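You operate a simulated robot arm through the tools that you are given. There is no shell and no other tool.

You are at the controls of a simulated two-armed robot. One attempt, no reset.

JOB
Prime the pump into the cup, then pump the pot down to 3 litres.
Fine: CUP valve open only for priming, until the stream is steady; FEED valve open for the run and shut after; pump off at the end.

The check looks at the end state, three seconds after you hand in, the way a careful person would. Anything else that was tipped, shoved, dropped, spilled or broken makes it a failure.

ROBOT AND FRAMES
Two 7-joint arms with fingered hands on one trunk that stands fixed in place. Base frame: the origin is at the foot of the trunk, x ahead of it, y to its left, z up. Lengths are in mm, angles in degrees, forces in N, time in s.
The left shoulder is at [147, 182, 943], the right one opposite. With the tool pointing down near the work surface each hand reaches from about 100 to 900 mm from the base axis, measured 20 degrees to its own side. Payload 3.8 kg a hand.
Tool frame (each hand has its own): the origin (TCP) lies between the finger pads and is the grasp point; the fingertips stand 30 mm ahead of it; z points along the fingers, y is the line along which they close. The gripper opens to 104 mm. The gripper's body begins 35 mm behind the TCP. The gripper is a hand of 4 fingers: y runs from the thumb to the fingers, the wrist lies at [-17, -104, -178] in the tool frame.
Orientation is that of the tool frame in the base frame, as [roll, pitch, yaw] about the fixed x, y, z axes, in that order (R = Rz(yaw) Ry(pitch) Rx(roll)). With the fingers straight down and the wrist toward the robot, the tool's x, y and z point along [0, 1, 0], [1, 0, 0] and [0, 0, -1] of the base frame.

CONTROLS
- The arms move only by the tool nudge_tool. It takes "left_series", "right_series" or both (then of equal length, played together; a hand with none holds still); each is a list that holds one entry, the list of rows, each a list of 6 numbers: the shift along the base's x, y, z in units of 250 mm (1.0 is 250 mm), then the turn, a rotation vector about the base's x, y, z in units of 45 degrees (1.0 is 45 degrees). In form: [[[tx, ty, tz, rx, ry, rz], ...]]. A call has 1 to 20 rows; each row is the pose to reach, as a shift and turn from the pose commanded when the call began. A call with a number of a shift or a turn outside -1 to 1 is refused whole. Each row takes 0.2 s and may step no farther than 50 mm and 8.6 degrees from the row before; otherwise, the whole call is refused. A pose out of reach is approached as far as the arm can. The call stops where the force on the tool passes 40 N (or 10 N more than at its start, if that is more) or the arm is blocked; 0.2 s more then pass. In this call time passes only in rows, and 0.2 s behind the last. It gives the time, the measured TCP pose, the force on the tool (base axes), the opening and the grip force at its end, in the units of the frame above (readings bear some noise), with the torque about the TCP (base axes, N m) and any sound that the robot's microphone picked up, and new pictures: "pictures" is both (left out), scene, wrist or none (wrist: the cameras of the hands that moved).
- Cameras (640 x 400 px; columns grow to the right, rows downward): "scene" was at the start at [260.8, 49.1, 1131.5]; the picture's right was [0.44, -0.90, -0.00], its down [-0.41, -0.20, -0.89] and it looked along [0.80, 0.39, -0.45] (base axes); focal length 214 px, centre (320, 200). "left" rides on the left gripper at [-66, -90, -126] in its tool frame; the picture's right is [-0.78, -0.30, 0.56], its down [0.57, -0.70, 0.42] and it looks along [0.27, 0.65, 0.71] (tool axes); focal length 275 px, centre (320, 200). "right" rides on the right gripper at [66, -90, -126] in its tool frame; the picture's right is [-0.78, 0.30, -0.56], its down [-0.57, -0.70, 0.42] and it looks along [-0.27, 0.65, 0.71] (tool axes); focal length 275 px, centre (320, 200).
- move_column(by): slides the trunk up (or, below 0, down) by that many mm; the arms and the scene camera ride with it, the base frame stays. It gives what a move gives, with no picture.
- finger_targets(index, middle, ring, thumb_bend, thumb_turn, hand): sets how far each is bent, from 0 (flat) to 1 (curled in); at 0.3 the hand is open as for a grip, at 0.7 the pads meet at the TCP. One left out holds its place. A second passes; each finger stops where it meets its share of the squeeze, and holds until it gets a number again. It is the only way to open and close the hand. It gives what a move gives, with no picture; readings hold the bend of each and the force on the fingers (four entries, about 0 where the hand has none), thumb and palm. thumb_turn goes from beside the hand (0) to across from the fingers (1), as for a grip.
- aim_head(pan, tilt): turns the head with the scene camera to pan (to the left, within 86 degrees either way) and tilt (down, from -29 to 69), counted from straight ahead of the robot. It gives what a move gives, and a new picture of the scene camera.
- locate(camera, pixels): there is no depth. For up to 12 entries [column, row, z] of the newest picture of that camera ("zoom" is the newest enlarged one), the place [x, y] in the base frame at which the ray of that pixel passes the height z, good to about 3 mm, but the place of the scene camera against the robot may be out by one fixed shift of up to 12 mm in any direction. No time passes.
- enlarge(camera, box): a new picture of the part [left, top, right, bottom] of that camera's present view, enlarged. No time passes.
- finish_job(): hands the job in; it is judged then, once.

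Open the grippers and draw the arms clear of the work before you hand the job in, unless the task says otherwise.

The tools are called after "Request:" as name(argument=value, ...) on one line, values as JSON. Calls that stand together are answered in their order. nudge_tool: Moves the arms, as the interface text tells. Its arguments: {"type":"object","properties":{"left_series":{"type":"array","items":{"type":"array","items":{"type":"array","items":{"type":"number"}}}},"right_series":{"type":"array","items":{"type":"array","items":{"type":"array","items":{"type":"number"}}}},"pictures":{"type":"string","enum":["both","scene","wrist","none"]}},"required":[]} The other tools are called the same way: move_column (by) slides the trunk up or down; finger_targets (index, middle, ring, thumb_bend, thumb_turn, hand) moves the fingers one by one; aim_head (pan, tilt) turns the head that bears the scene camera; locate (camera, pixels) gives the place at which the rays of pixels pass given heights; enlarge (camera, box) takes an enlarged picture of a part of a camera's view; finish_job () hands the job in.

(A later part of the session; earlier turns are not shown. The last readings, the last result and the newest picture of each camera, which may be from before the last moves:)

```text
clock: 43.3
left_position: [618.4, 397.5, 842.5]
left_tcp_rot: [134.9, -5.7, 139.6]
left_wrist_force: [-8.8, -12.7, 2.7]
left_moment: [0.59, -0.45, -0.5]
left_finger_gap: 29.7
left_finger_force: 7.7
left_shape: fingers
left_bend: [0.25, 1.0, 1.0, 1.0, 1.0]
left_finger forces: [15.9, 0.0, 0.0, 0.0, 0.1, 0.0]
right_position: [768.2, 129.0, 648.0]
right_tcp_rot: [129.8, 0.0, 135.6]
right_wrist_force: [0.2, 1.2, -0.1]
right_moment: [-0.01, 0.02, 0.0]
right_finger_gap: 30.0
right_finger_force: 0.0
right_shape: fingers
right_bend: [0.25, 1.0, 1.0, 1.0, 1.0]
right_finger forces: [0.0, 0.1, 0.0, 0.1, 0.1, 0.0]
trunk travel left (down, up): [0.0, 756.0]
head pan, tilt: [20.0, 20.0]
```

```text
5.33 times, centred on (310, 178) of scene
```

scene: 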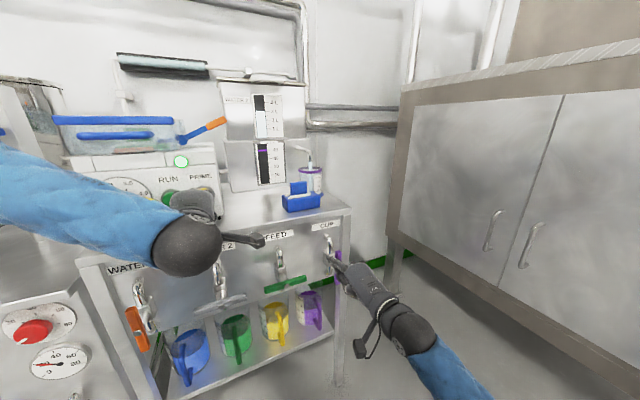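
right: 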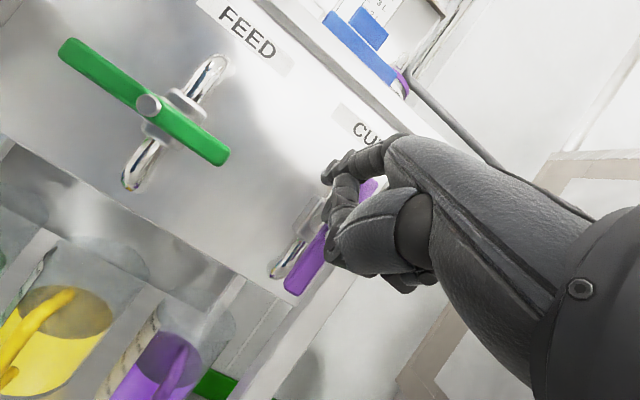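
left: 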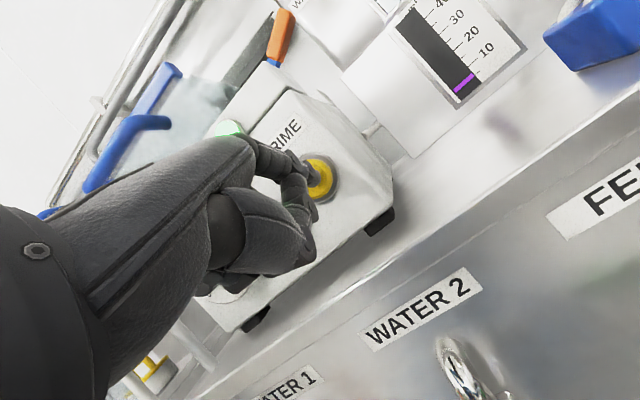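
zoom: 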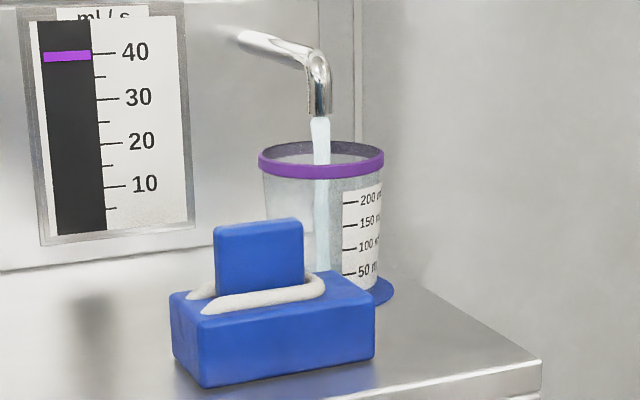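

The stream is steady. I release PRIME by drawing the left finger back 20 mm and check the lamp.

Request:
nudge_tool(left_series=[[[-0.051, -0.061, 0, 0, 0, 0]]], pictures="scene")

Request:
enlarge(camera="scene", box=[140, 80, 360, 280])

```text
clock: 43.7
left_position: [606.4, 384.8, 842.4]
left_tcp_rot: [135.1, -5.8, 139.7]
left_wrist_force: [-0.1, -0.3, -0.4]
left_moment: [0.0, -0.01, -0.03]
left_finger_gap: 29.9
left_finger_force: 0.0
left_shape: fingers
left_bend: [0.25, 1.0, 1.0, 1.0, 1.0]
left_finger forces: [0.0, 0.0, 0.0, 0.0, 0.0, 0.0]
right_position: [769.1, 129.6, 646.6]
right_tcp_rot: [129.9, 0.0, 135.7]
right_wrist_force: [1.0, -0.4, 0.6]
right_moment: [0.0, 0.02, 0.01]
right_finger_gap: 30.0
right_finger_force: 0.0
right_shape: fingers
right_bend: [0.25, 1.0, 1.0, 1.0, 1.0]
right_finger forces: [0.0, 0.0, 0.1, 0.1, 0.1, 0.0]
trunk travel left (down, up): [0.0, 756.0]
head pan, tilt: [20.0, 20.0]
```

scene: 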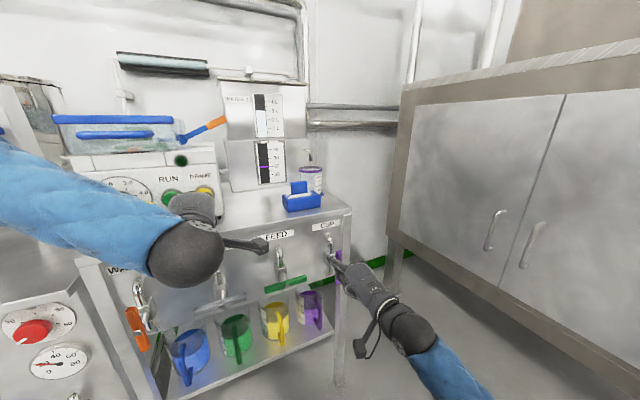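

```text
2.00 times, centred on (250, 180) of scene
```

zoom: 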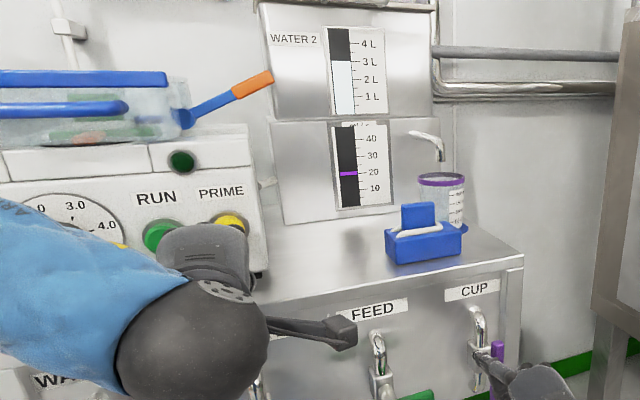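

PRIME is momentary: lamp off, flow decaying. Now I close CUP by sweeping its upper arm right and down along the arc.

Request:
nudge_tool(right_series=[[[0.033, -0.032, 0, 0, 0, 0], [0.063, -0.062, 0.012, 0, 0, 0], [0.094, -0.092, 0.016, 0, 0, 0], [0.123, -0.12, 0.004, 0, 0, 0], [0.151, -0.148, -0.016, 0, 0, 0], [0.171, -0.168, -0.048, 0, 0, 0], [0.187, -0.183, -0.084, 0, 0, 0]]], pictures="both")

Request:
enlarge(camera="right", box=[200, 60, 420, 240])

Request:
enlarge(camera="scene", box=[280, 180, 440, 320])

Request:
enlarge(camera="scene", box=[245, 130, 335, 220])

```text
clock: 45.3
left_position: [606.1, 383.2, 842.3]
left_tcp_rot: [135.2, -5.7, 139.6]
left_wrist_force: [1.1, 0.2, -0.2]
left_moment: [0.01, -0.01, -0.02]
left_finger_gap: 29.9
left_finger_force: 0.1
left_shape: fingers
left_bend: [0.25, 1.0, 1.0, 1.0, 1.0]
left_finger forces: [0.0, 0.0, 0.0, 0.0, 0.0, 0.0]
right_position: [816.8, 83.4, 625.6]
right_tcp_rot: [130.1, 0.0, 135.6]
right_wrist_force: [0.1, -0.5, 0.7]
right_moment: [-0.01, -0.02, 0.03]
right_finger_gap: 30.2
right_finger_force: 0.3
right_shape: fingers
right_bend: [0.24, 1.0, 1.0, 1.0, 1.0]
right_finger forces: [0.5, 0.0, 0.0, 0.1, 0.0, 0.0]
trunk travel left (down, up): [0.0, 756.0]
head pan, tilt: [20.0, 20.0]
```

scene: 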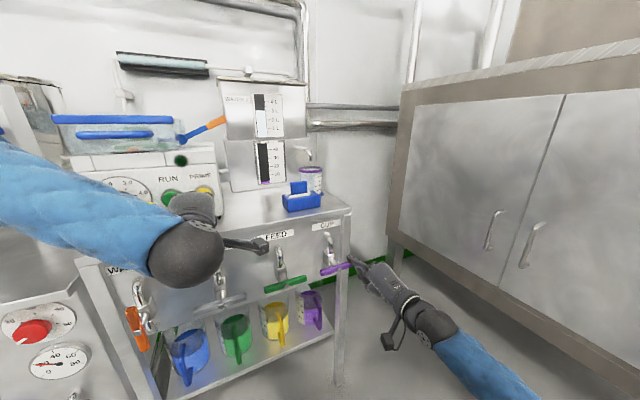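
right: 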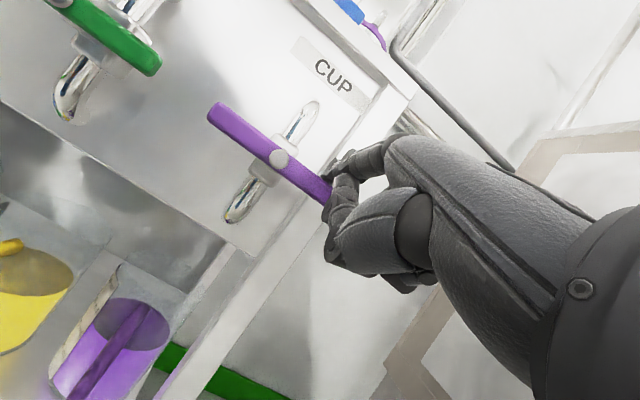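

```text
2.22 times, centred on (310, 150) of right
```

zoom: 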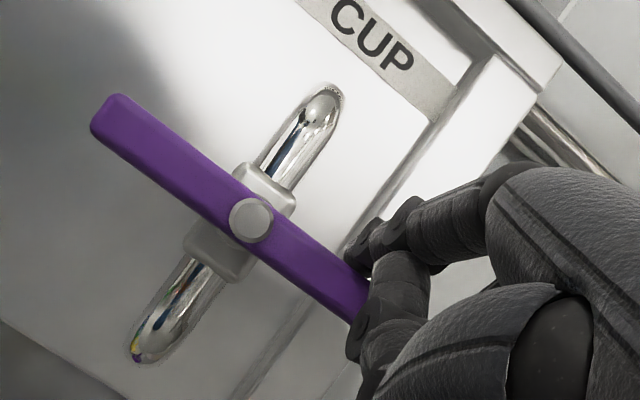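

```text
2.86 times, centred on (360, 250) of scene
```

zoom: 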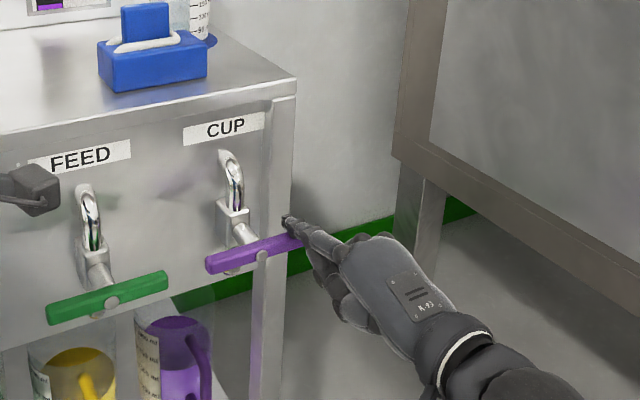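

```text
4.44 times, centred on (290, 175) of scene
```

zoom: 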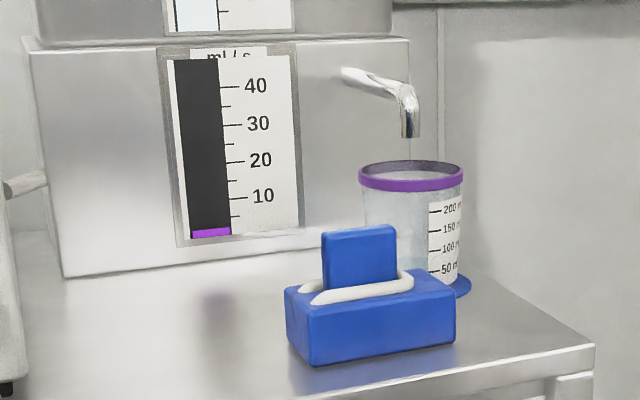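

CUP looks back at horizontal. I nudge down slightly to make sure it's at its stop, then withdraw the finger.

Request:
nudge_tool(right_series=[[[0, 0, -0.012, 0, 0, 0], [0, 0, -0.024, 0, 0, 0]]], pictures="none")

```text
clock: 45.9
left_position: [605.3, 383.0, 843.4]
left_tcp_rot: [135.0, -5.7, 139.7]
left_wrist_force: [-0.4, -0.6, 0.0]
left_moment: [0.03, -0.01, 0.02]
left_finger_gap: 29.8
left_finger_force: 0.1
left_shape: fingers
left_bend: [0.25, 1.0, 1.0, 1.0, 1.0]
left_finger forces: [0.0, 0.0, 0.0, 0.1, 0.0, 0.0]
right_position: [816.3, 84.2, 620.7]
right_tcp_rot: [129.9, 0.0, 135.6]
right_wrist_force: [0.1, -1.9, 2.9]
right_moment: [0.19, -0.08, -0.07]
right_finger_gap: 31.0
right_finger_force: 1.9
right_shape: fingers
right_bend: [0.23, 1.0, 1.0, 1.0, 1.0]
right_finger forces: [3.1, 0.1, 0.0, 0.1, 0.0, 0.0]
trunk travel left (down, up): [0.0, 756.0]
head pan, tilt: [20.0, 20.0]
```

CUP is at its stop (3 N). Now the right hand goes to the FEED valve, staging just in front/below its right arm.

Request:
nudge_tool(right_series=[[[-0.112, -0.114, 0.03, 0, 0, 0], [-0.224, -0.229, 0, 0, 0, 0], [-0.352, -0.103, -0.06, 0, 0, 0], [-0.481, 0.023, -0.139, 0, 0, 0], [-0.61, 0.149, -0.139, 0, 0, 0], [-0.652, 0.191, -0.139, 0, 0, 0], [-0.545, 0.3, -0.139, 0, 0, 0]]], pictures="both")

Request:
enlarge(camera="right", box=[200, 60, 420, 240])

Request:
enlarge(camera="scene", box=[220, 200, 380, 340])

```text
clock: 47.5
left_position: [606.0, 382.9, 841.4]
left_tcp_rot: [135.1, -5.8, 139.7]
left_wrist_force: [-0.1, -0.6, -0.3]
left_moment: [-0.01, 0.02, -0.02]
left_finger_gap: 30.0
left_finger_force: 0.0
left_shape: fingers
left_bend: [0.25, 1.0, 1.0, 1.0, 1.0]
left_finger forces: [0.0, 0.0, 0.1, 0.0, 0.0, 0.0]
right_position: [679.3, 156.3, 583.5]
right_tcp_rot: [130.1, 0.1, 135.5]
right_wrist_force: [-0.1, -1.2, 0.0]
right_moment: [-0.02, 0.0, -0.02]
right_finger_gap: 30.3
right_finger_force: 0.0
right_shape: fingers
right_bend: [0.25, 1.0, 1.0, 1.0, 1.0]
right_finger forces: [0.0, 0.0, 0.1, 0.0, 0.0, 0.0]
trunk travel left (down, up): [0.0, 756.0]
head pan, tilt: [20.0, 20.0]
```

scene: 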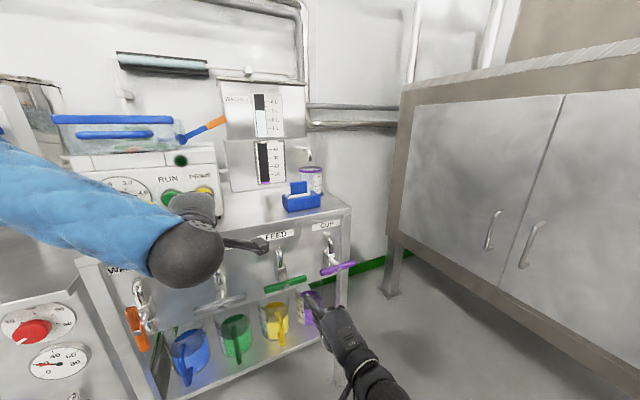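
right: 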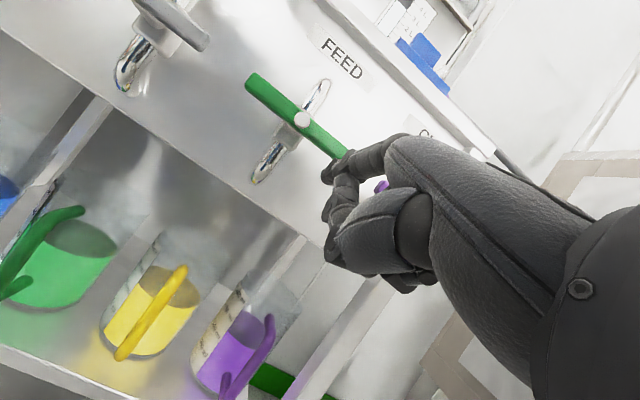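

```text
2.22 times, centred on (310, 150) of right
```

zoom: 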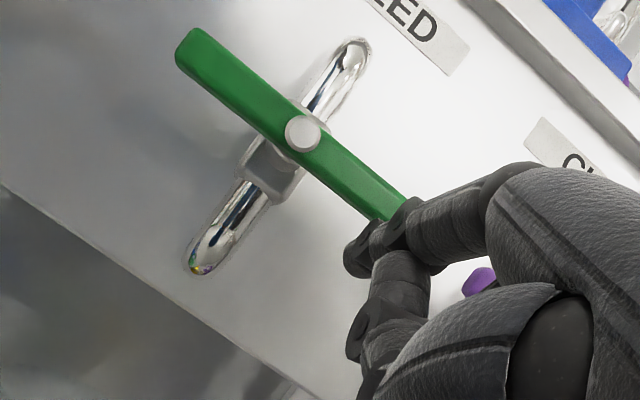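

```text
2.86 times, centred on (300, 270) of scene
```

zoom: 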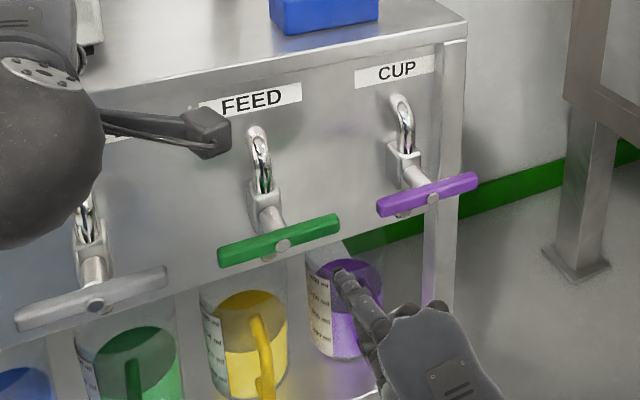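

Before moving in, I check the height of the jugs against the fist using the yellow jug's handle top (right (183,268), scene (277,312)).

Request:
locate(camera="right", pixels=[[183, 268, 540], [183, 268, 500], [183, 268, 460], [322, 176, 615], [322, 176, 622]])

Request:
locate(camera="scene", pixels=[[277.3, 312, 540], [277.3, 312, 500], [277.3, 312, 460], [307, 294, 622], [307, 294, 615]])

```text
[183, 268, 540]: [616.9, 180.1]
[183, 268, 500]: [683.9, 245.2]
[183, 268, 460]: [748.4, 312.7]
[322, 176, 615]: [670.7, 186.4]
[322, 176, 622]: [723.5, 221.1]
```

```text
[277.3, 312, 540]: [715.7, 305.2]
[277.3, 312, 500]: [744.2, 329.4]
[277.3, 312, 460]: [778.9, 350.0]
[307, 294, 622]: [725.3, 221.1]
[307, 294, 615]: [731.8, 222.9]
```

Jugs are far below (handle tops ≈ z 430). The tip is at (724,221,622); I advance it under the FEED bar and begin the same upward push.

Request:
nudge_tool(right_series=[[[0.053, 0.055, 0.0, 0, 0, 0], [0.106, 0.11, 0.005, 0, 0, 0]]], pictures="wrist")

Request:
enlarge(camera="right", box=[200, 60, 420, 240])

```text
clock: 48.1
left_position: [606.6, 382.4, 842.0]
left_tcp_rot: [135.2, -5.8, 139.6]
left_wrist_force: [0.5, 0.7, -0.4]
left_moment: [-0.03, 0.01, -0.03]
left_finger_gap: 29.9
left_finger_force: 0.1
left_shape: fingers
left_bend: [0.25, 1.0, 1.0, 1.0, 1.0]
left_finger forces: [0.1, 0.0, 0.1, 0.1, 0.1, 0.0]
right_position: [704.7, 184.9, 584.2]
right_tcp_rot: [130.1, 0.0, 135.6]
right_wrist_force: [0.2, 0.5, 0.1]
right_moment: [0.0, -0.04, 0.0]
right_finger_gap: 30.2
right_finger_force: 0.0
right_shape: fingers
right_bend: [0.25, 1.0, 1.0, 1.0, 1.0]
right_finger forces: [0.0, 0.0, 0.1, 0.1, 0.0, 0.1]
trunk travel left (down, up): [0.0, 756.0]
head pan, tilt: [20.0, 20.0]
```

right: 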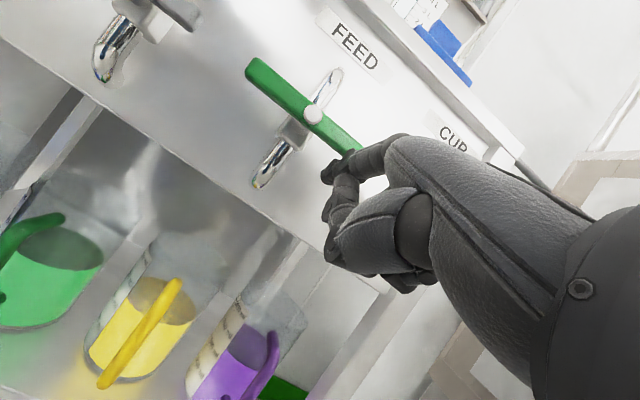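

```text
2.22 times, centred on (310, 150) of right
```

zoom: 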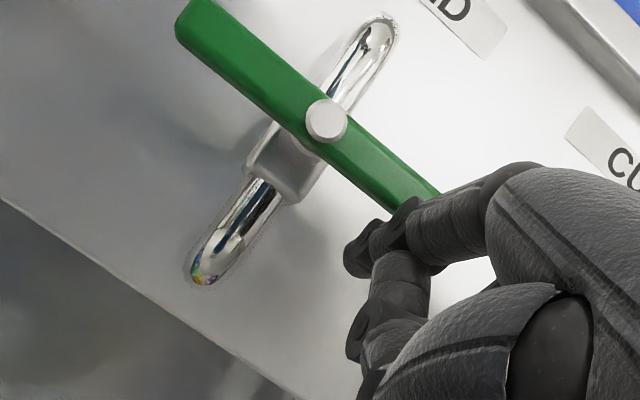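

Same relative placement as at CUP. I run the opening arc on FEED.

Request:
nudge_tool(right_series=[[[0, 0, 0.048, 0, 0, 0], [0.009, -0.008, 0.088, 0, 0, 0], [0.009, -0.008, 0.128, 0, 0, 0], [0.003, -0.003, 0.168, 0, 0, 0], [-0.011, 0.011, 0.204, 0, 0, 0], [-0.031, 0.031, 0.236, 0, 0, 0], [-0.057, 0.056, 0.256, 0, 0, 0]]], pictures="both")

Request:
enlarge(camera="right", box=[200, 60, 420, 240])

Request:
enlarge(camera="scene", box=[220, 200, 380, 340])

```text
clock: 49.7
left_position: [605.5, 384.1, 842.6]
left_tcp_rot: [135.0, -5.7, 139.7]
left_wrist_force: [0.6, -0.1, 0.0]
left_moment: [-0.01, 0.01, 0.0]
left_finger_gap: 30.0
left_finger_force: 0.0
left_shape: fingers
left_bend: [0.25, 1.0, 1.0, 1.0, 1.0]
left_finger forces: [0.0, 0.0, 0.0, 0.1, 0.1, 0.1]
right_position: [691.9, 200.6, 650.1]
right_tcp_rot: [130.0, 0.0, 135.5]
right_wrist_force: [-0.1, 0.0, 0.6]
right_moment: [-0.02, 0.01, -0.02]
right_finger_gap: 29.7
right_finger_force: 0.0
right_shape: fingers
right_bend: [0.25, 1.0, 1.0, 0.99, 1.0]
right_finger forces: [0.0, 0.0, 0.0, 0.1, 0.1, 0.0]
trunk travel left (down, up): [0.0, 756.0]
head pan, tilt: [20.0, 20.0]
```

scene: 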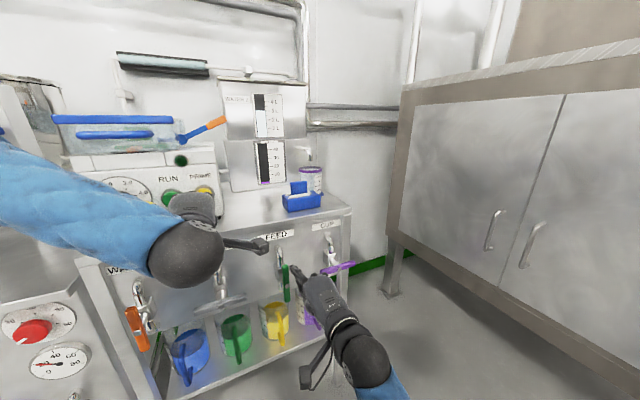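
right: 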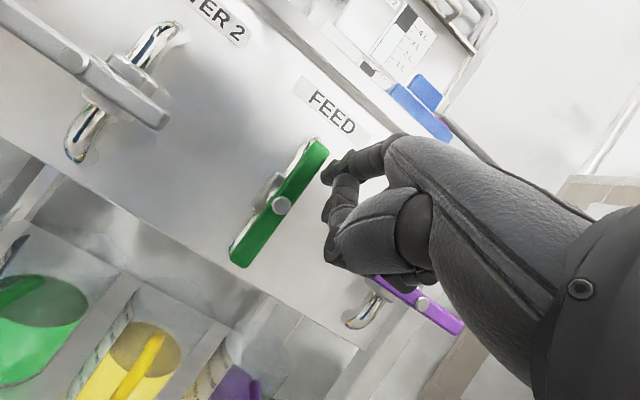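

```text
2.22 times, centred on (310, 150) of right
```

zoom: 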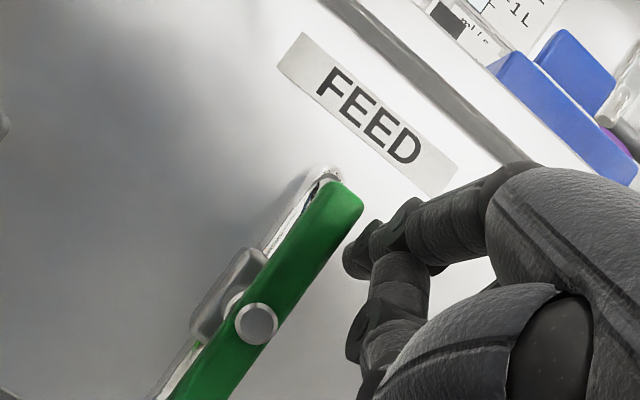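

```text
2.86 times, centred on (300, 270) of scene
```

zoom: 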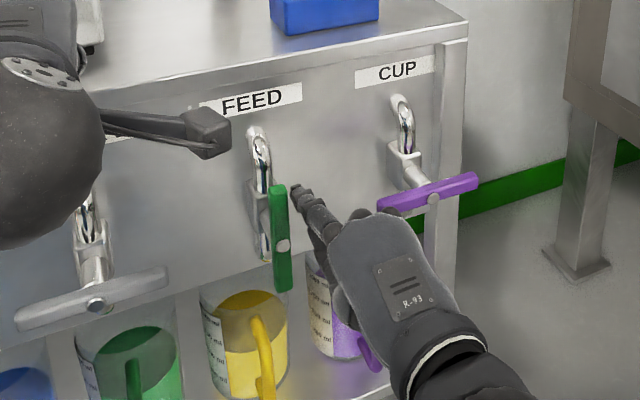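

FEED is open, CUP still crosswise. I move the right finger to the left side of the FEED bar's upper arm (for closing), and shift the left finger from PRIME to in front of RUN.

Request:
nudge_tool(right_series=[[[-0.112, -0.114, 0, 0, 0, 0], [-0.243, 0.015, 0, 0, 0, 0], [-0.131, 0.129, 0, 0, 0, 0], [-0.131, 0.129, 0, 0, 0, 0]]], left_series=[[[-0.04, -0.05, 0, 0, 0, 0], [-0.15, 0.04, 0.006, 0, 0, 0], [-0.22, 0.11, 0.012, 0, 0, 0], [-0.186, 0.156, 0.012, 0, 0, 0]]], pictures="both")

Request:
enlarge(camera="left", box=[200, 80, 400, 230])

Request:
enlarge(camera="scene", box=[90, 130, 310, 300])

```text
clock: 50.7
left_position: [574.5, 424.1, 849.6]
left_tcp_rot: [135.1, -5.8, 139.6]
left_wrist_force: [0.8, -0.5, -0.7]
left_moment: [0.02, 0.0, 0.0]
left_finger_gap: 30.3
left_finger_force: 0.2
left_shape: fingers
left_bend: [0.25, 1.0, 1.0, 1.0, 1.0]
left_finger forces: [0.1, 0.0, 0.0, 0.0, 0.0, 0.0]
left hand out of reach, approached as far as the arm can: row 2, 3, 4
right_position: [661.1, 232.2, 648.7]
right_tcp_rot: [130.0, 0.0, 135.7]
right_wrist_force: [-1.1, -0.5, 0.7]
right_moment: [-0.01, 0.03, 0.06]
right_finger_gap: 30.0
right_finger_force: 0.2
right_shape: fingers
right_bend: [0.25, 1.0, 1.0, 0.99, 1.0]
right_finger forces: [0.0, 0.0, 0.1, 0.0, 0.1, 0.0]
trunk travel left (down, up): [0.0, 756.0]
head pan, tilt: [20.0, 20.0]
```

scene: 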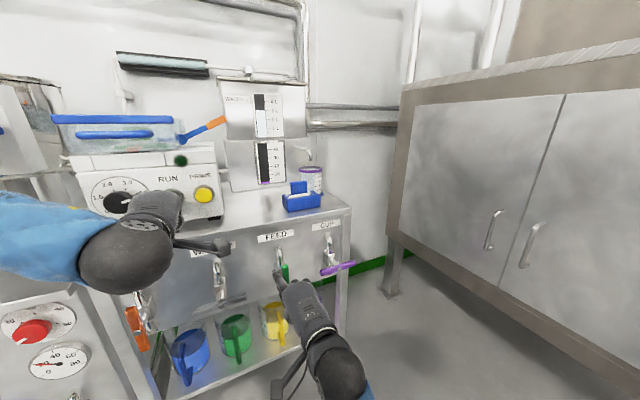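
right: 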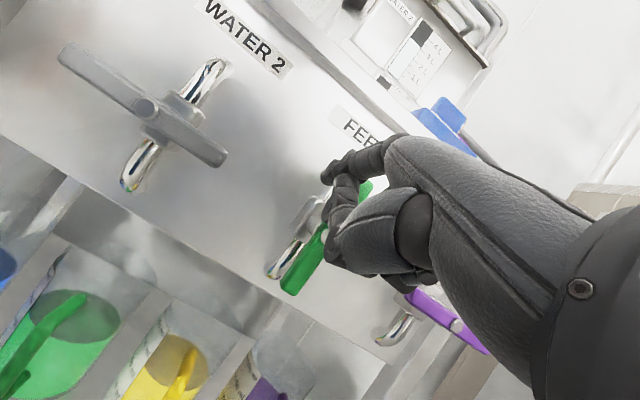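
left: 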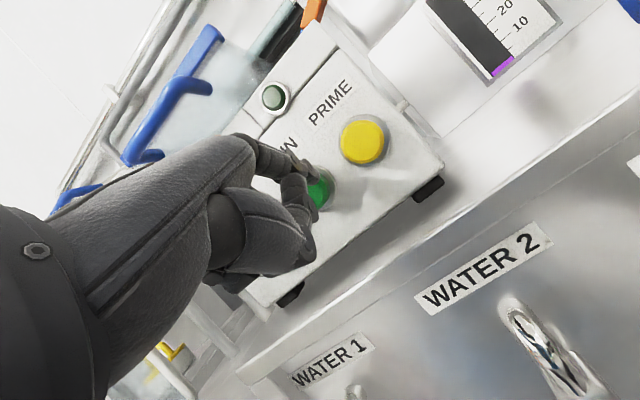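

```text
2.67 times, centred on (300, 155) of left
```

zoom: 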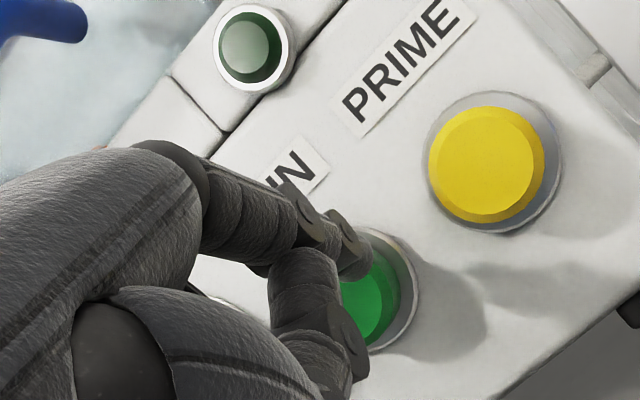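

```text
2.35 times, centred on (200, 215) of scene
```

zoom: 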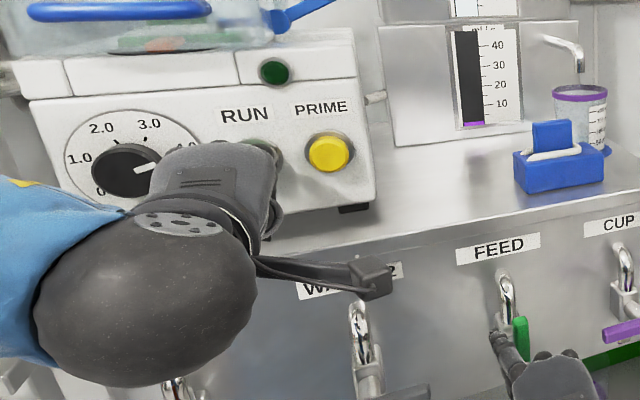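

The left hand hit an inner reach limit; its tip is ~12 mm right of RUN. Turning the hand 15° more to the left puts the wrist farther out, so I back off slightly and do that.

Request:
nudge_tool(left_series=[[[-0.015, -0.085, -0.005, 0, 0, 0.167], [-0.024, -0.068, -0.01, 0, 0, 0.333]]], pictures="both")

Request:
enlarge(camera="left", box=[200, 80, 400, 230])

Request:
enlarge(camera="scene", box=[90, 130, 310, 300])

```text
clock: 51.3
left_position: [566.8, 405.8, 847.9]
left_tcp_rot: [135.0, -5.8, 154.9]
left_wrist_force: [0.3, 0.0, 0.6]
left_moment: [0.0, 0.0, 0.02]
left_finger_gap: 30.0
left_finger_force: 0.1
left_shape: fingers
left_bend: [0.25, 1.0, 1.0, 1.0, 1.0]
left_finger forces: [0.0, 0.0, 0.1, 0.0, 0.0, 0.0]
right_position: [660.5, 231.7, 648.3]
right_tcp_rot: [130.0, 0.0, 135.5]
right_wrist_force: [0.8, -0.7, -0.2]
right_moment: [0.0, -0.01, 0.01]
right_finger_gap: 30.0
right_finger_force: 0.0
right_shape: fingers
right_bend: [0.25, 1.0, 1.0, 0.99, 1.0]
right_finger forces: [0.0, 0.1, 0.0, 0.1, 0.0, 0.0]
trunk travel left (down, up): [0.0, 756.0]
head pan, tilt: [20.0, 20.0]
```

scene: 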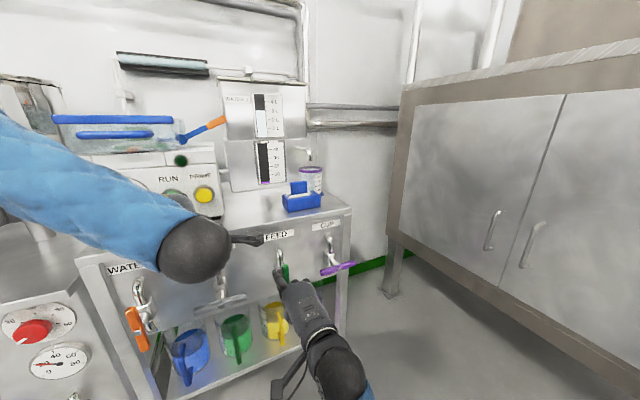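
left: 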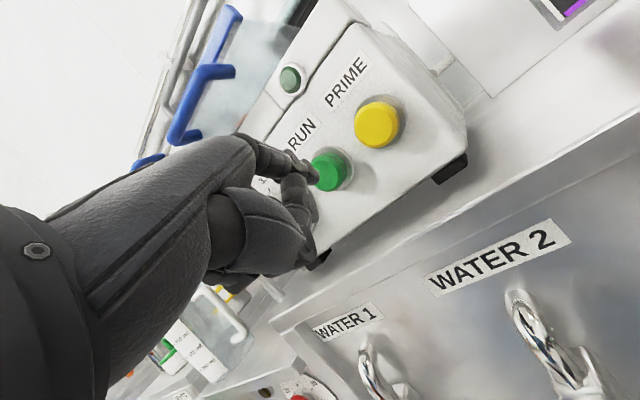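

```text
2.67 times, centred on (300, 155) of left
```

zoom: 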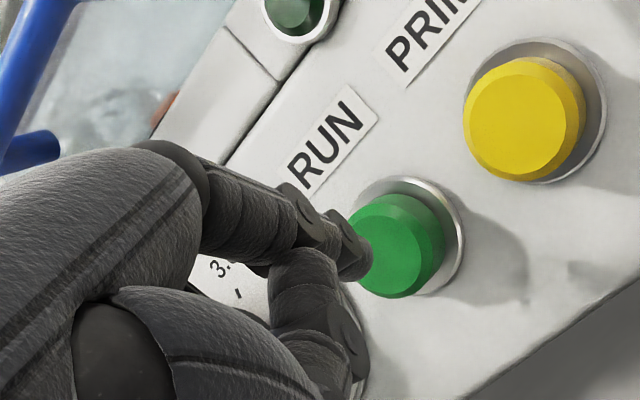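

```text
2.35 times, centred on (200, 215) of scene
```

zoom: 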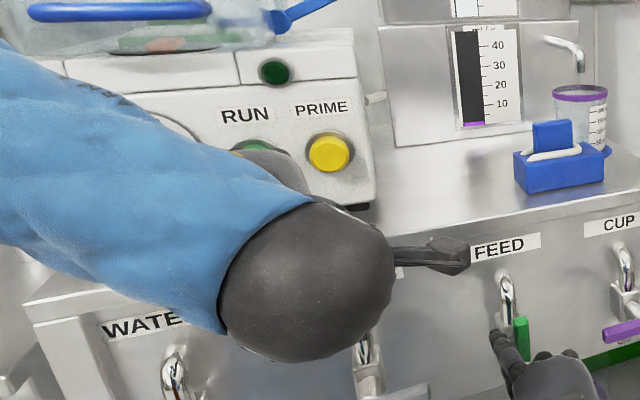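

The fingertip is just in front of RUN. Before starting, I check that the WATER 1 gauge can be seen from the head with the left arm in this pose.

Request:
locate(camera="left", pixels=[[316.9, 176.7, 884], [316.9, 176.7, 880], [324.3, 173.7, 884], [324.3, 173.7, 880]])

Request:
aim_head(pan=50, tilt=15)

```text
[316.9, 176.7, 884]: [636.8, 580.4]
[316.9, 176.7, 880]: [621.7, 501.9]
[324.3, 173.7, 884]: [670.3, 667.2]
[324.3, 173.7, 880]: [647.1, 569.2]
```

```text
clock: 52.2
left_position: [567.9, 406.6, 848.0]
left_tcp_rot: [135.1, -5.7, 154.6]
left_wrist_force: [0.8, 0.7, -0.2]
left_moment: [0.01, 0.01, 0.03]
left_finger_gap: 30.0
left_finger_force: 0.1
left_shape: fingers
left_bend: [0.25, 1.0, 1.0, 1.0, 1.0]
left_finger forces: [0.1, 0.0, 0.0, 0.1, 0.0, 0.0]
right_position: [659.7, 231.6, 648.9]
right_tcp_rot: [130.0, 0.0, 135.6]
right_wrist_force: [-0.4, -0.3, 0.4]
right_moment: [-0.04, -0.01, -0.01]
right_finger_gap: 30.0
right_finger_force: 0.1
right_shape: fingers
right_bend: [0.25, 1.0, 1.0, 0.99, 1.0]
right_finger forces: [0.0, 0.0, 0.1, 0.1, 0.1, 0.0]
trunk travel left (down, up): [0.0, 756.0]
head pan, tilt: [50.0, 15.0]
```

scene: 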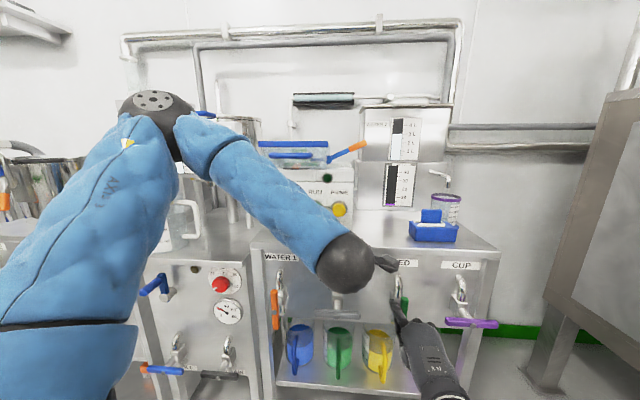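

The left elbow hides the WATER 1 gauge here. I test a park pose (hand back and up) where the gauge is visible by wrist or scene camera, before starting the pump.

Request:
nudge_tool(left_series=[[[-0.07, -0.08, 0.08, 0, 0, 0], [-0.14, -0.15, 0.18, 0, 0, 0.1], [-0.2, -0.22, 0.29, 0, 0, 0.2], [-0.27, -0.29, 0.4, 0, 0, 0.3]]], pictures="both")

```text
clock: 53.2
left_position: [496.8, 422.3, 942.6]
left_tcp_rot: [135.7, -5.6, 167.2]
left_wrist_force: [0.3, 0.6, 0.2]
left_moment: [0.01, 0.0, 0.02]
left_finger_gap: 30.0
left_finger_force: 0.0
left_shape: fingers
left_bend: [0.25, 1.0, 1.0, 1.0, 1.0]
left_finger forces: [0.1, 0.0, 0.0, 0.1, 0.0, 0.0]
left hand out of reach, approached as far as the arm can: row 2, 3, 4
right_position: [661.4, 232.6, 649.9]
right_tcp_rot: [130.0, 0.0, 135.6]
right_wrist_force: [0.4, -0.2, -0.7]
right_moment: [0.03, -0.03, -0.01]
right_finger_gap: 29.9
right_finger_force: 0.0
right_shape: fingers
right_bend: [0.25, 1.0, 1.0, 0.99, 1.0]
right_finger forces: [0.1, 0.0, 0.1, 0.0, 0.0, 0.2]
trunk travel left (down, up): [0.0, 756.0]
head pan, tilt: [50.0, 15.0]
```

scene: 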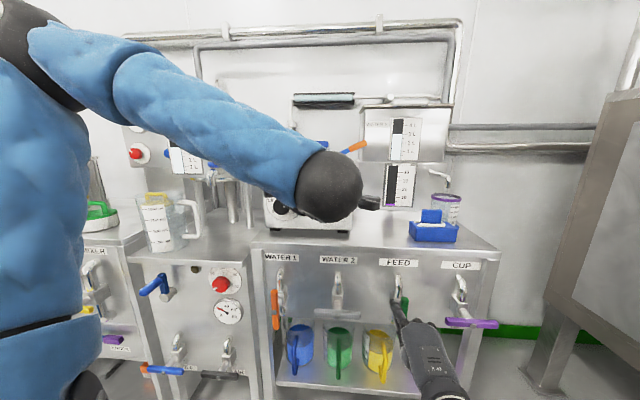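
left: 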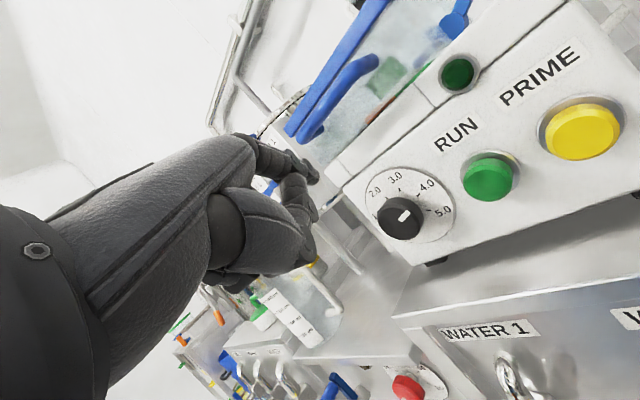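

The lower part of the WATER 1 gauge now shows at (185,160). Zoom.

Request:
enlarge(camera="scene", box=[110, 110, 290, 240])

Request:
enlarge(camera="left", box=[200, 20, 460, 260])

```text
3.08 times, centred on (200, 175) of scene
```

zoom: 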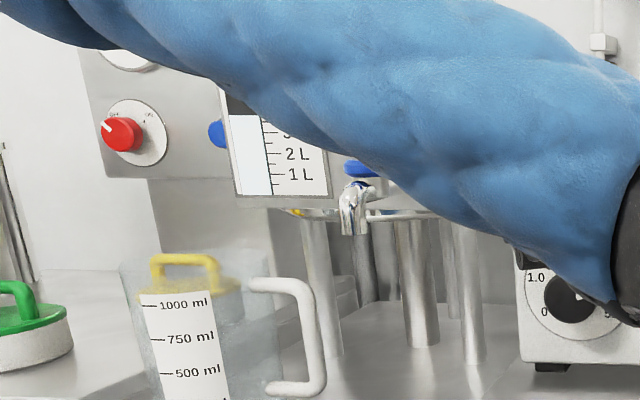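

```text
1.67 times, centred on (330, 140) of left
```

zoom: 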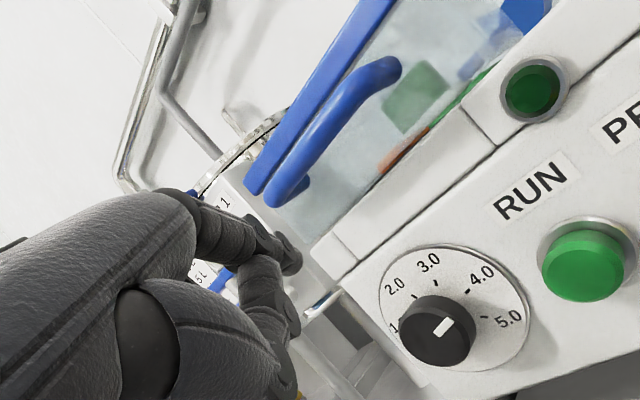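

The gauge is readable from this park pose (dark/white boundary ≈ 4 L, with 3 L visible). I return to the RUN pre-press pose.

Request:
nudge_tool(left_series=[[[0.06, -0.09, -0.12, 0, 0, -0.09], [0.17, -0.11, -0.27, 0, 0, -0.18], [0.283, -0.065, -0.378, 0, 0, -0.273]]], pictures="both")

Request:
enlarge(camera="left", box=[200, 80, 400, 230])

```text
clock: 54.0
left_position: [567.9, 404.8, 846.7]
left_tcp_rot: [135.1, -5.7, 155.8]
left_wrist_force: [1.1, -0.2, -0.6]
left_moment: [0.04, 0.04, 0.0]
left_finger_gap: 29.8
left_finger_force: 0.1
left_shape: fingers
left_bend: [0.25, 1.0, 1.0, 1.0, 1.0]
left_finger forces: [0.1, 0.1, 0.0, 0.1, 0.0, 0.0]
left hand out of reach, approached as far as the arm can: row 1
right_position: [660.6, 231.1, 648.6]
right_tcp_rot: [130.0, 0.0, 135.6]
right_wrist_force: [0.5, 0.1, -0.2]
right_moment: [-0.01, 0.01, 0.0]
right_finger_gap: 29.8
right_finger_force: 0.0
right_shape: fingers
right_bend: [0.25, 1.0, 1.0, 0.99, 1.0]
right_finger forces: [0.1, 0.0, 0.0, 0.0, 0.0, 0.1]
trunk travel left (down, up): [0.0, 756.0]
head pan, tilt: [50.0, 15.0]
```

scene: 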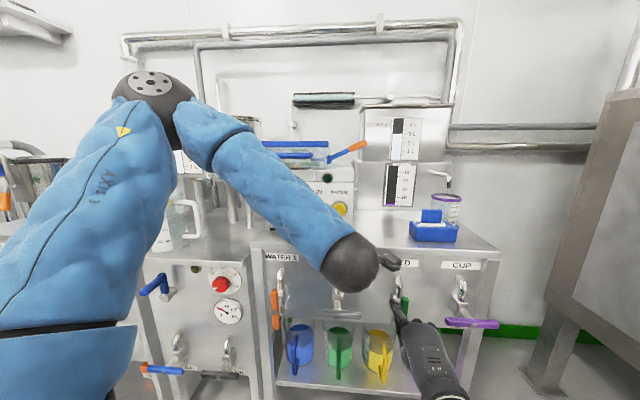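
left: 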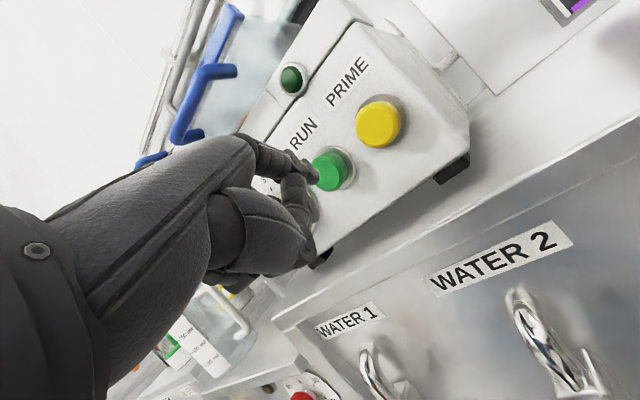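

```text
2.67 times, centred on (300, 155) of left
```

zoom: 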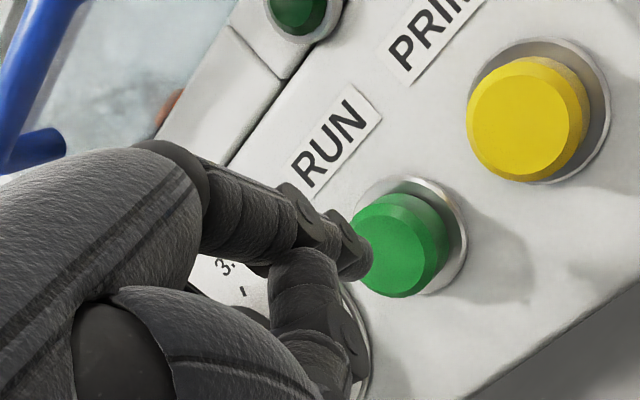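

Aligned with RUN. I press in.

Request:
nudge_tool(left_series=[[[0.0206, 0.0245, 0, 0, 0, 0], [0.041, 0.049, 0, 0, 0, 0], [0.062, 0.0735, 0, 0, 0, 0]]], pictures="both")

Request:
enlarge(camera="left", box=[200, 80, 400, 230])

Request:
enlarge(camera="scene", box=[290, 80, 480, 260])

```text
clock: 54.8
left_position: [582.2, 424.5, 850.5]
left_tcp_rot: [135.0, -5.8, 155.9]
left_wrist_force: [-0.5, -2.4, 0.1]
left_moment: [0.07, -0.07, 0.0]
left_finger_gap: 30.0
left_finger_force: 1.4
left_shape: fingers
left_bend: [0.25, 1.0, 1.0, 1.0, 1.0]
left_finger forces: [2.6, 0.0, 0.0, 0.1, 0.0, 0.1]
right_position: [661.2, 230.6, 649.4]
right_tcp_rot: [130.0, -0.1, 135.7]
right_wrist_force: [-0.2, -0.3, 0.3]
right_moment: [0.01, -0.03, 0.03]
right_finger_gap: 30.1
right_finger_force: 0.2
right_shape: fingers
right_bend: [0.25, 1.0, 1.0, 0.99, 1.0]
right_finger forces: [0.1, 0.0, 0.1, 0.0, 0.0, 0.0]
trunk travel left (down, up): [0.0, 756.0]
head pan, tilt: [50.0, 15.0]
heard: click
```

scene: 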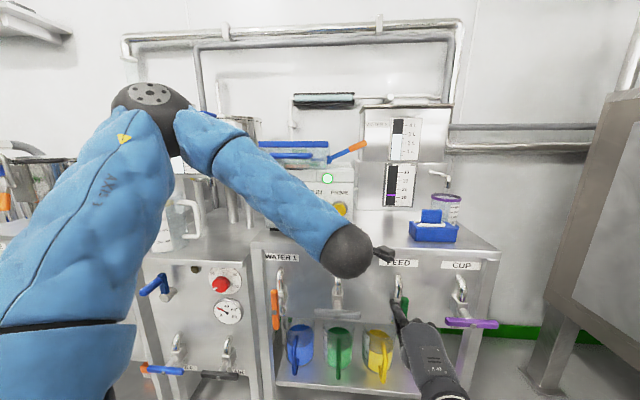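
left: 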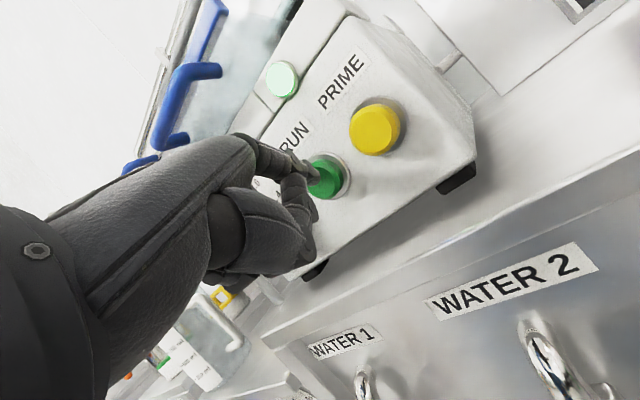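

```text
2.67 times, centred on (300, 155) of left
```

zoom: 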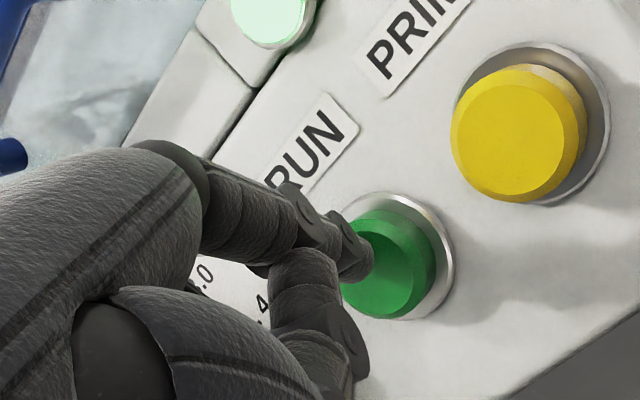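

```text
2.22 times, centred on (385, 170) of scene
```

zoom: 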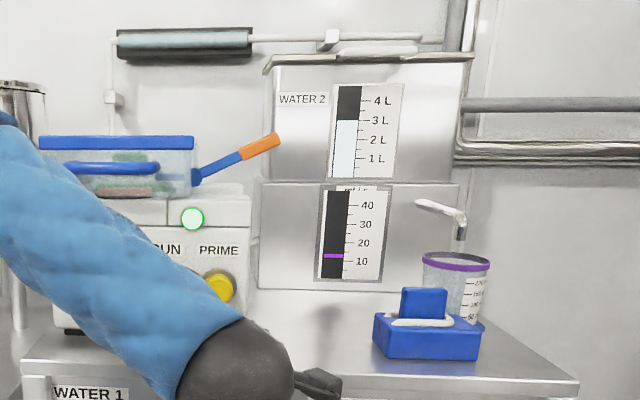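

RUN clicked, lamp lit, flow rising (~13). I back the finger off to see if it latches.

Request:
nudge_tool(left_series=[[[-0.062, -0.0735, 0, 0, 0, 0]]], pictures="both")

Request:
enlarge(camera="scene", box=[290, 80, 480, 260])

```text
clock: 55.2
left_position: [567.0, 407.8, 850.0]
left_tcp_rot: [135.1, -5.7, 155.9]
left_wrist_force: [-0.1, 0.7, -0.4]
left_moment: [0.04, 0.0, 0.0]
left_finger_gap: 29.9
left_finger_force: 0.0
left_shape: fingers
left_bend: [0.25, 1.0, 1.0, 1.0, 1.0]
left_finger forces: [0.0, 0.0, 0.1, 0.0, 0.0, 0.1]
right_position: [661.1, 232.0, 649.2]
right_tcp_rot: [130.0, 0.0, 135.7]
right_wrist_force: [0.3, -0.4, 0.1]
right_moment: [-0.04, 0.01, 0.0]
right_finger_gap: 29.8
right_finger_force: 0.0
right_shape: fingers
right_bend: [0.25, 1.0, 1.0, 0.99, 1.0]
right_finger forces: [0.0, 0.1, 0.0, 0.0, 0.0, 0.1]
trunk travel left (down, up): [0.0, 756.0]
head pan, tilt: [50.0, 15.0]
```

scene: 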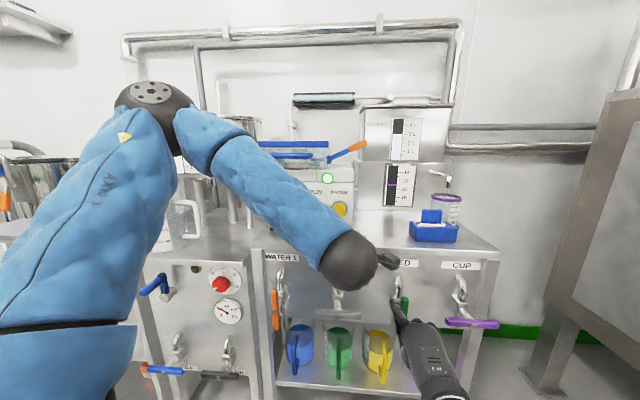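
left: 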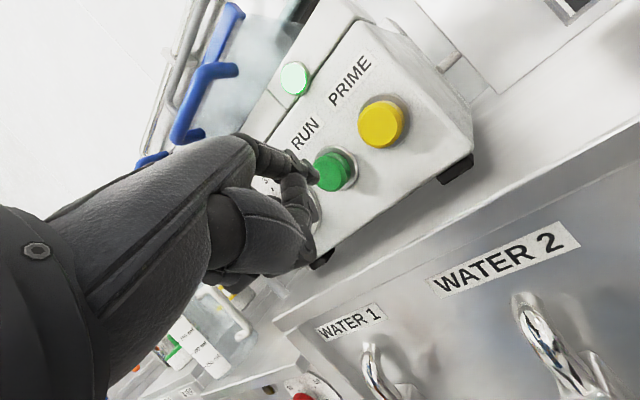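

```text
2.22 times, centred on (385, 170) of scene
```

zoom: 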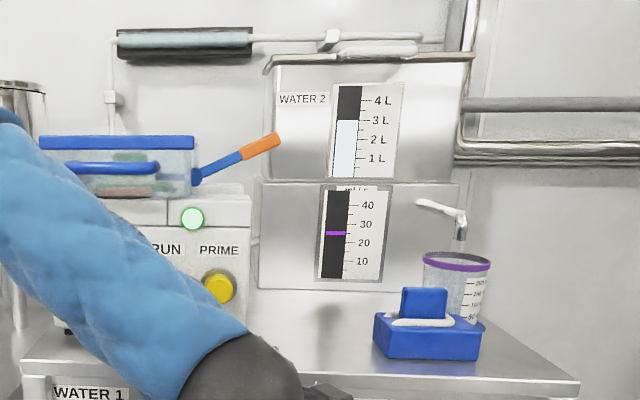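

RUN latches. I go to the park pose to read the WATER 1 gauge during the run.

Request:
nudge_tool(left_series=[[[-0.07, -0.08, 0.08, 0, 0, 0], [-0.14, -0.15, 0.18, 0, 0, 0.1], [-0.2, -0.22, 0.29, 0, 0, 0.2], [-0.27, -0.29, 0.4, 0, 0, 0.3]]], pictures="scene")

Request:
enlarge(camera="scene", box=[140, 125, 230, 190])

Request:
enlarge(camera="scene", box=[340, 80, 480, 260])

```text
clock: 56.2
left_position: [496.3, 427.8, 945.9]
left_tcp_rot: [135.8, -5.6, 168.4]
left_wrist_force: [-0.5, -0.2, 0.5]
left_moment: [0.0, -0.03, -0.03]
left_finger_gap: 29.9
left_finger_force: 0.2
left_shape: fingers
left_bend: [0.25, 1.0, 1.0, 1.0, 1.0]
left_finger forces: [0.0, 0.0, 0.0, 0.1, 0.0, 0.0]
left hand out of reach, approached as far as the arm can: row 2, 3, 4
right_position: [661.1, 231.9, 649.6]
right_tcp_rot: [130.0, 0.0, 135.6]
right_wrist_force: [-0.3, 0.5, 1.1]
right_moment: [-0.01, -0.02, 0.01]
right_finger_gap: 29.9
right_finger_force: 0.0
right_shape: fingers
right_bend: [0.25, 1.0, 1.0, 0.99, 1.0]
right_finger forces: [0.0, 0.0, 0.0, 0.0, 0.1, 0.0]
trunk travel left (down, up): [0.0, 756.0]
head pan, tilt: [50.0, 15.0]
```

scene: 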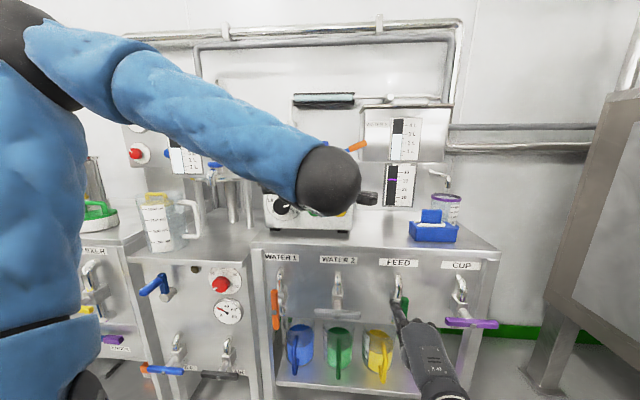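

```text
6.15 times, centred on (185, 158) of scene
```

zoom: 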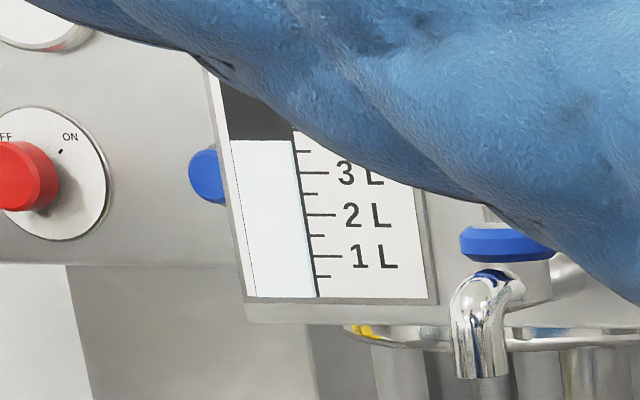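

```text
2.22 times, centred on (410, 170) of scene
```

zoom: 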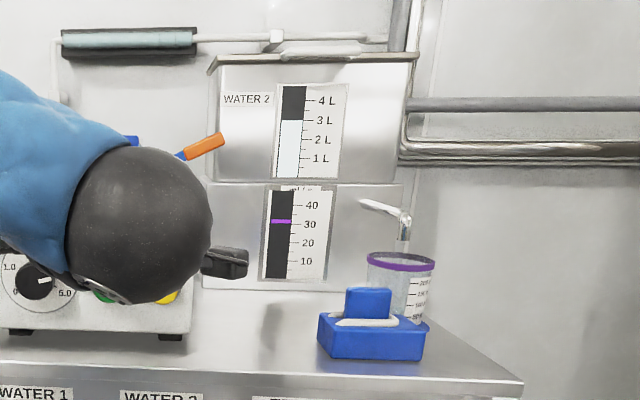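

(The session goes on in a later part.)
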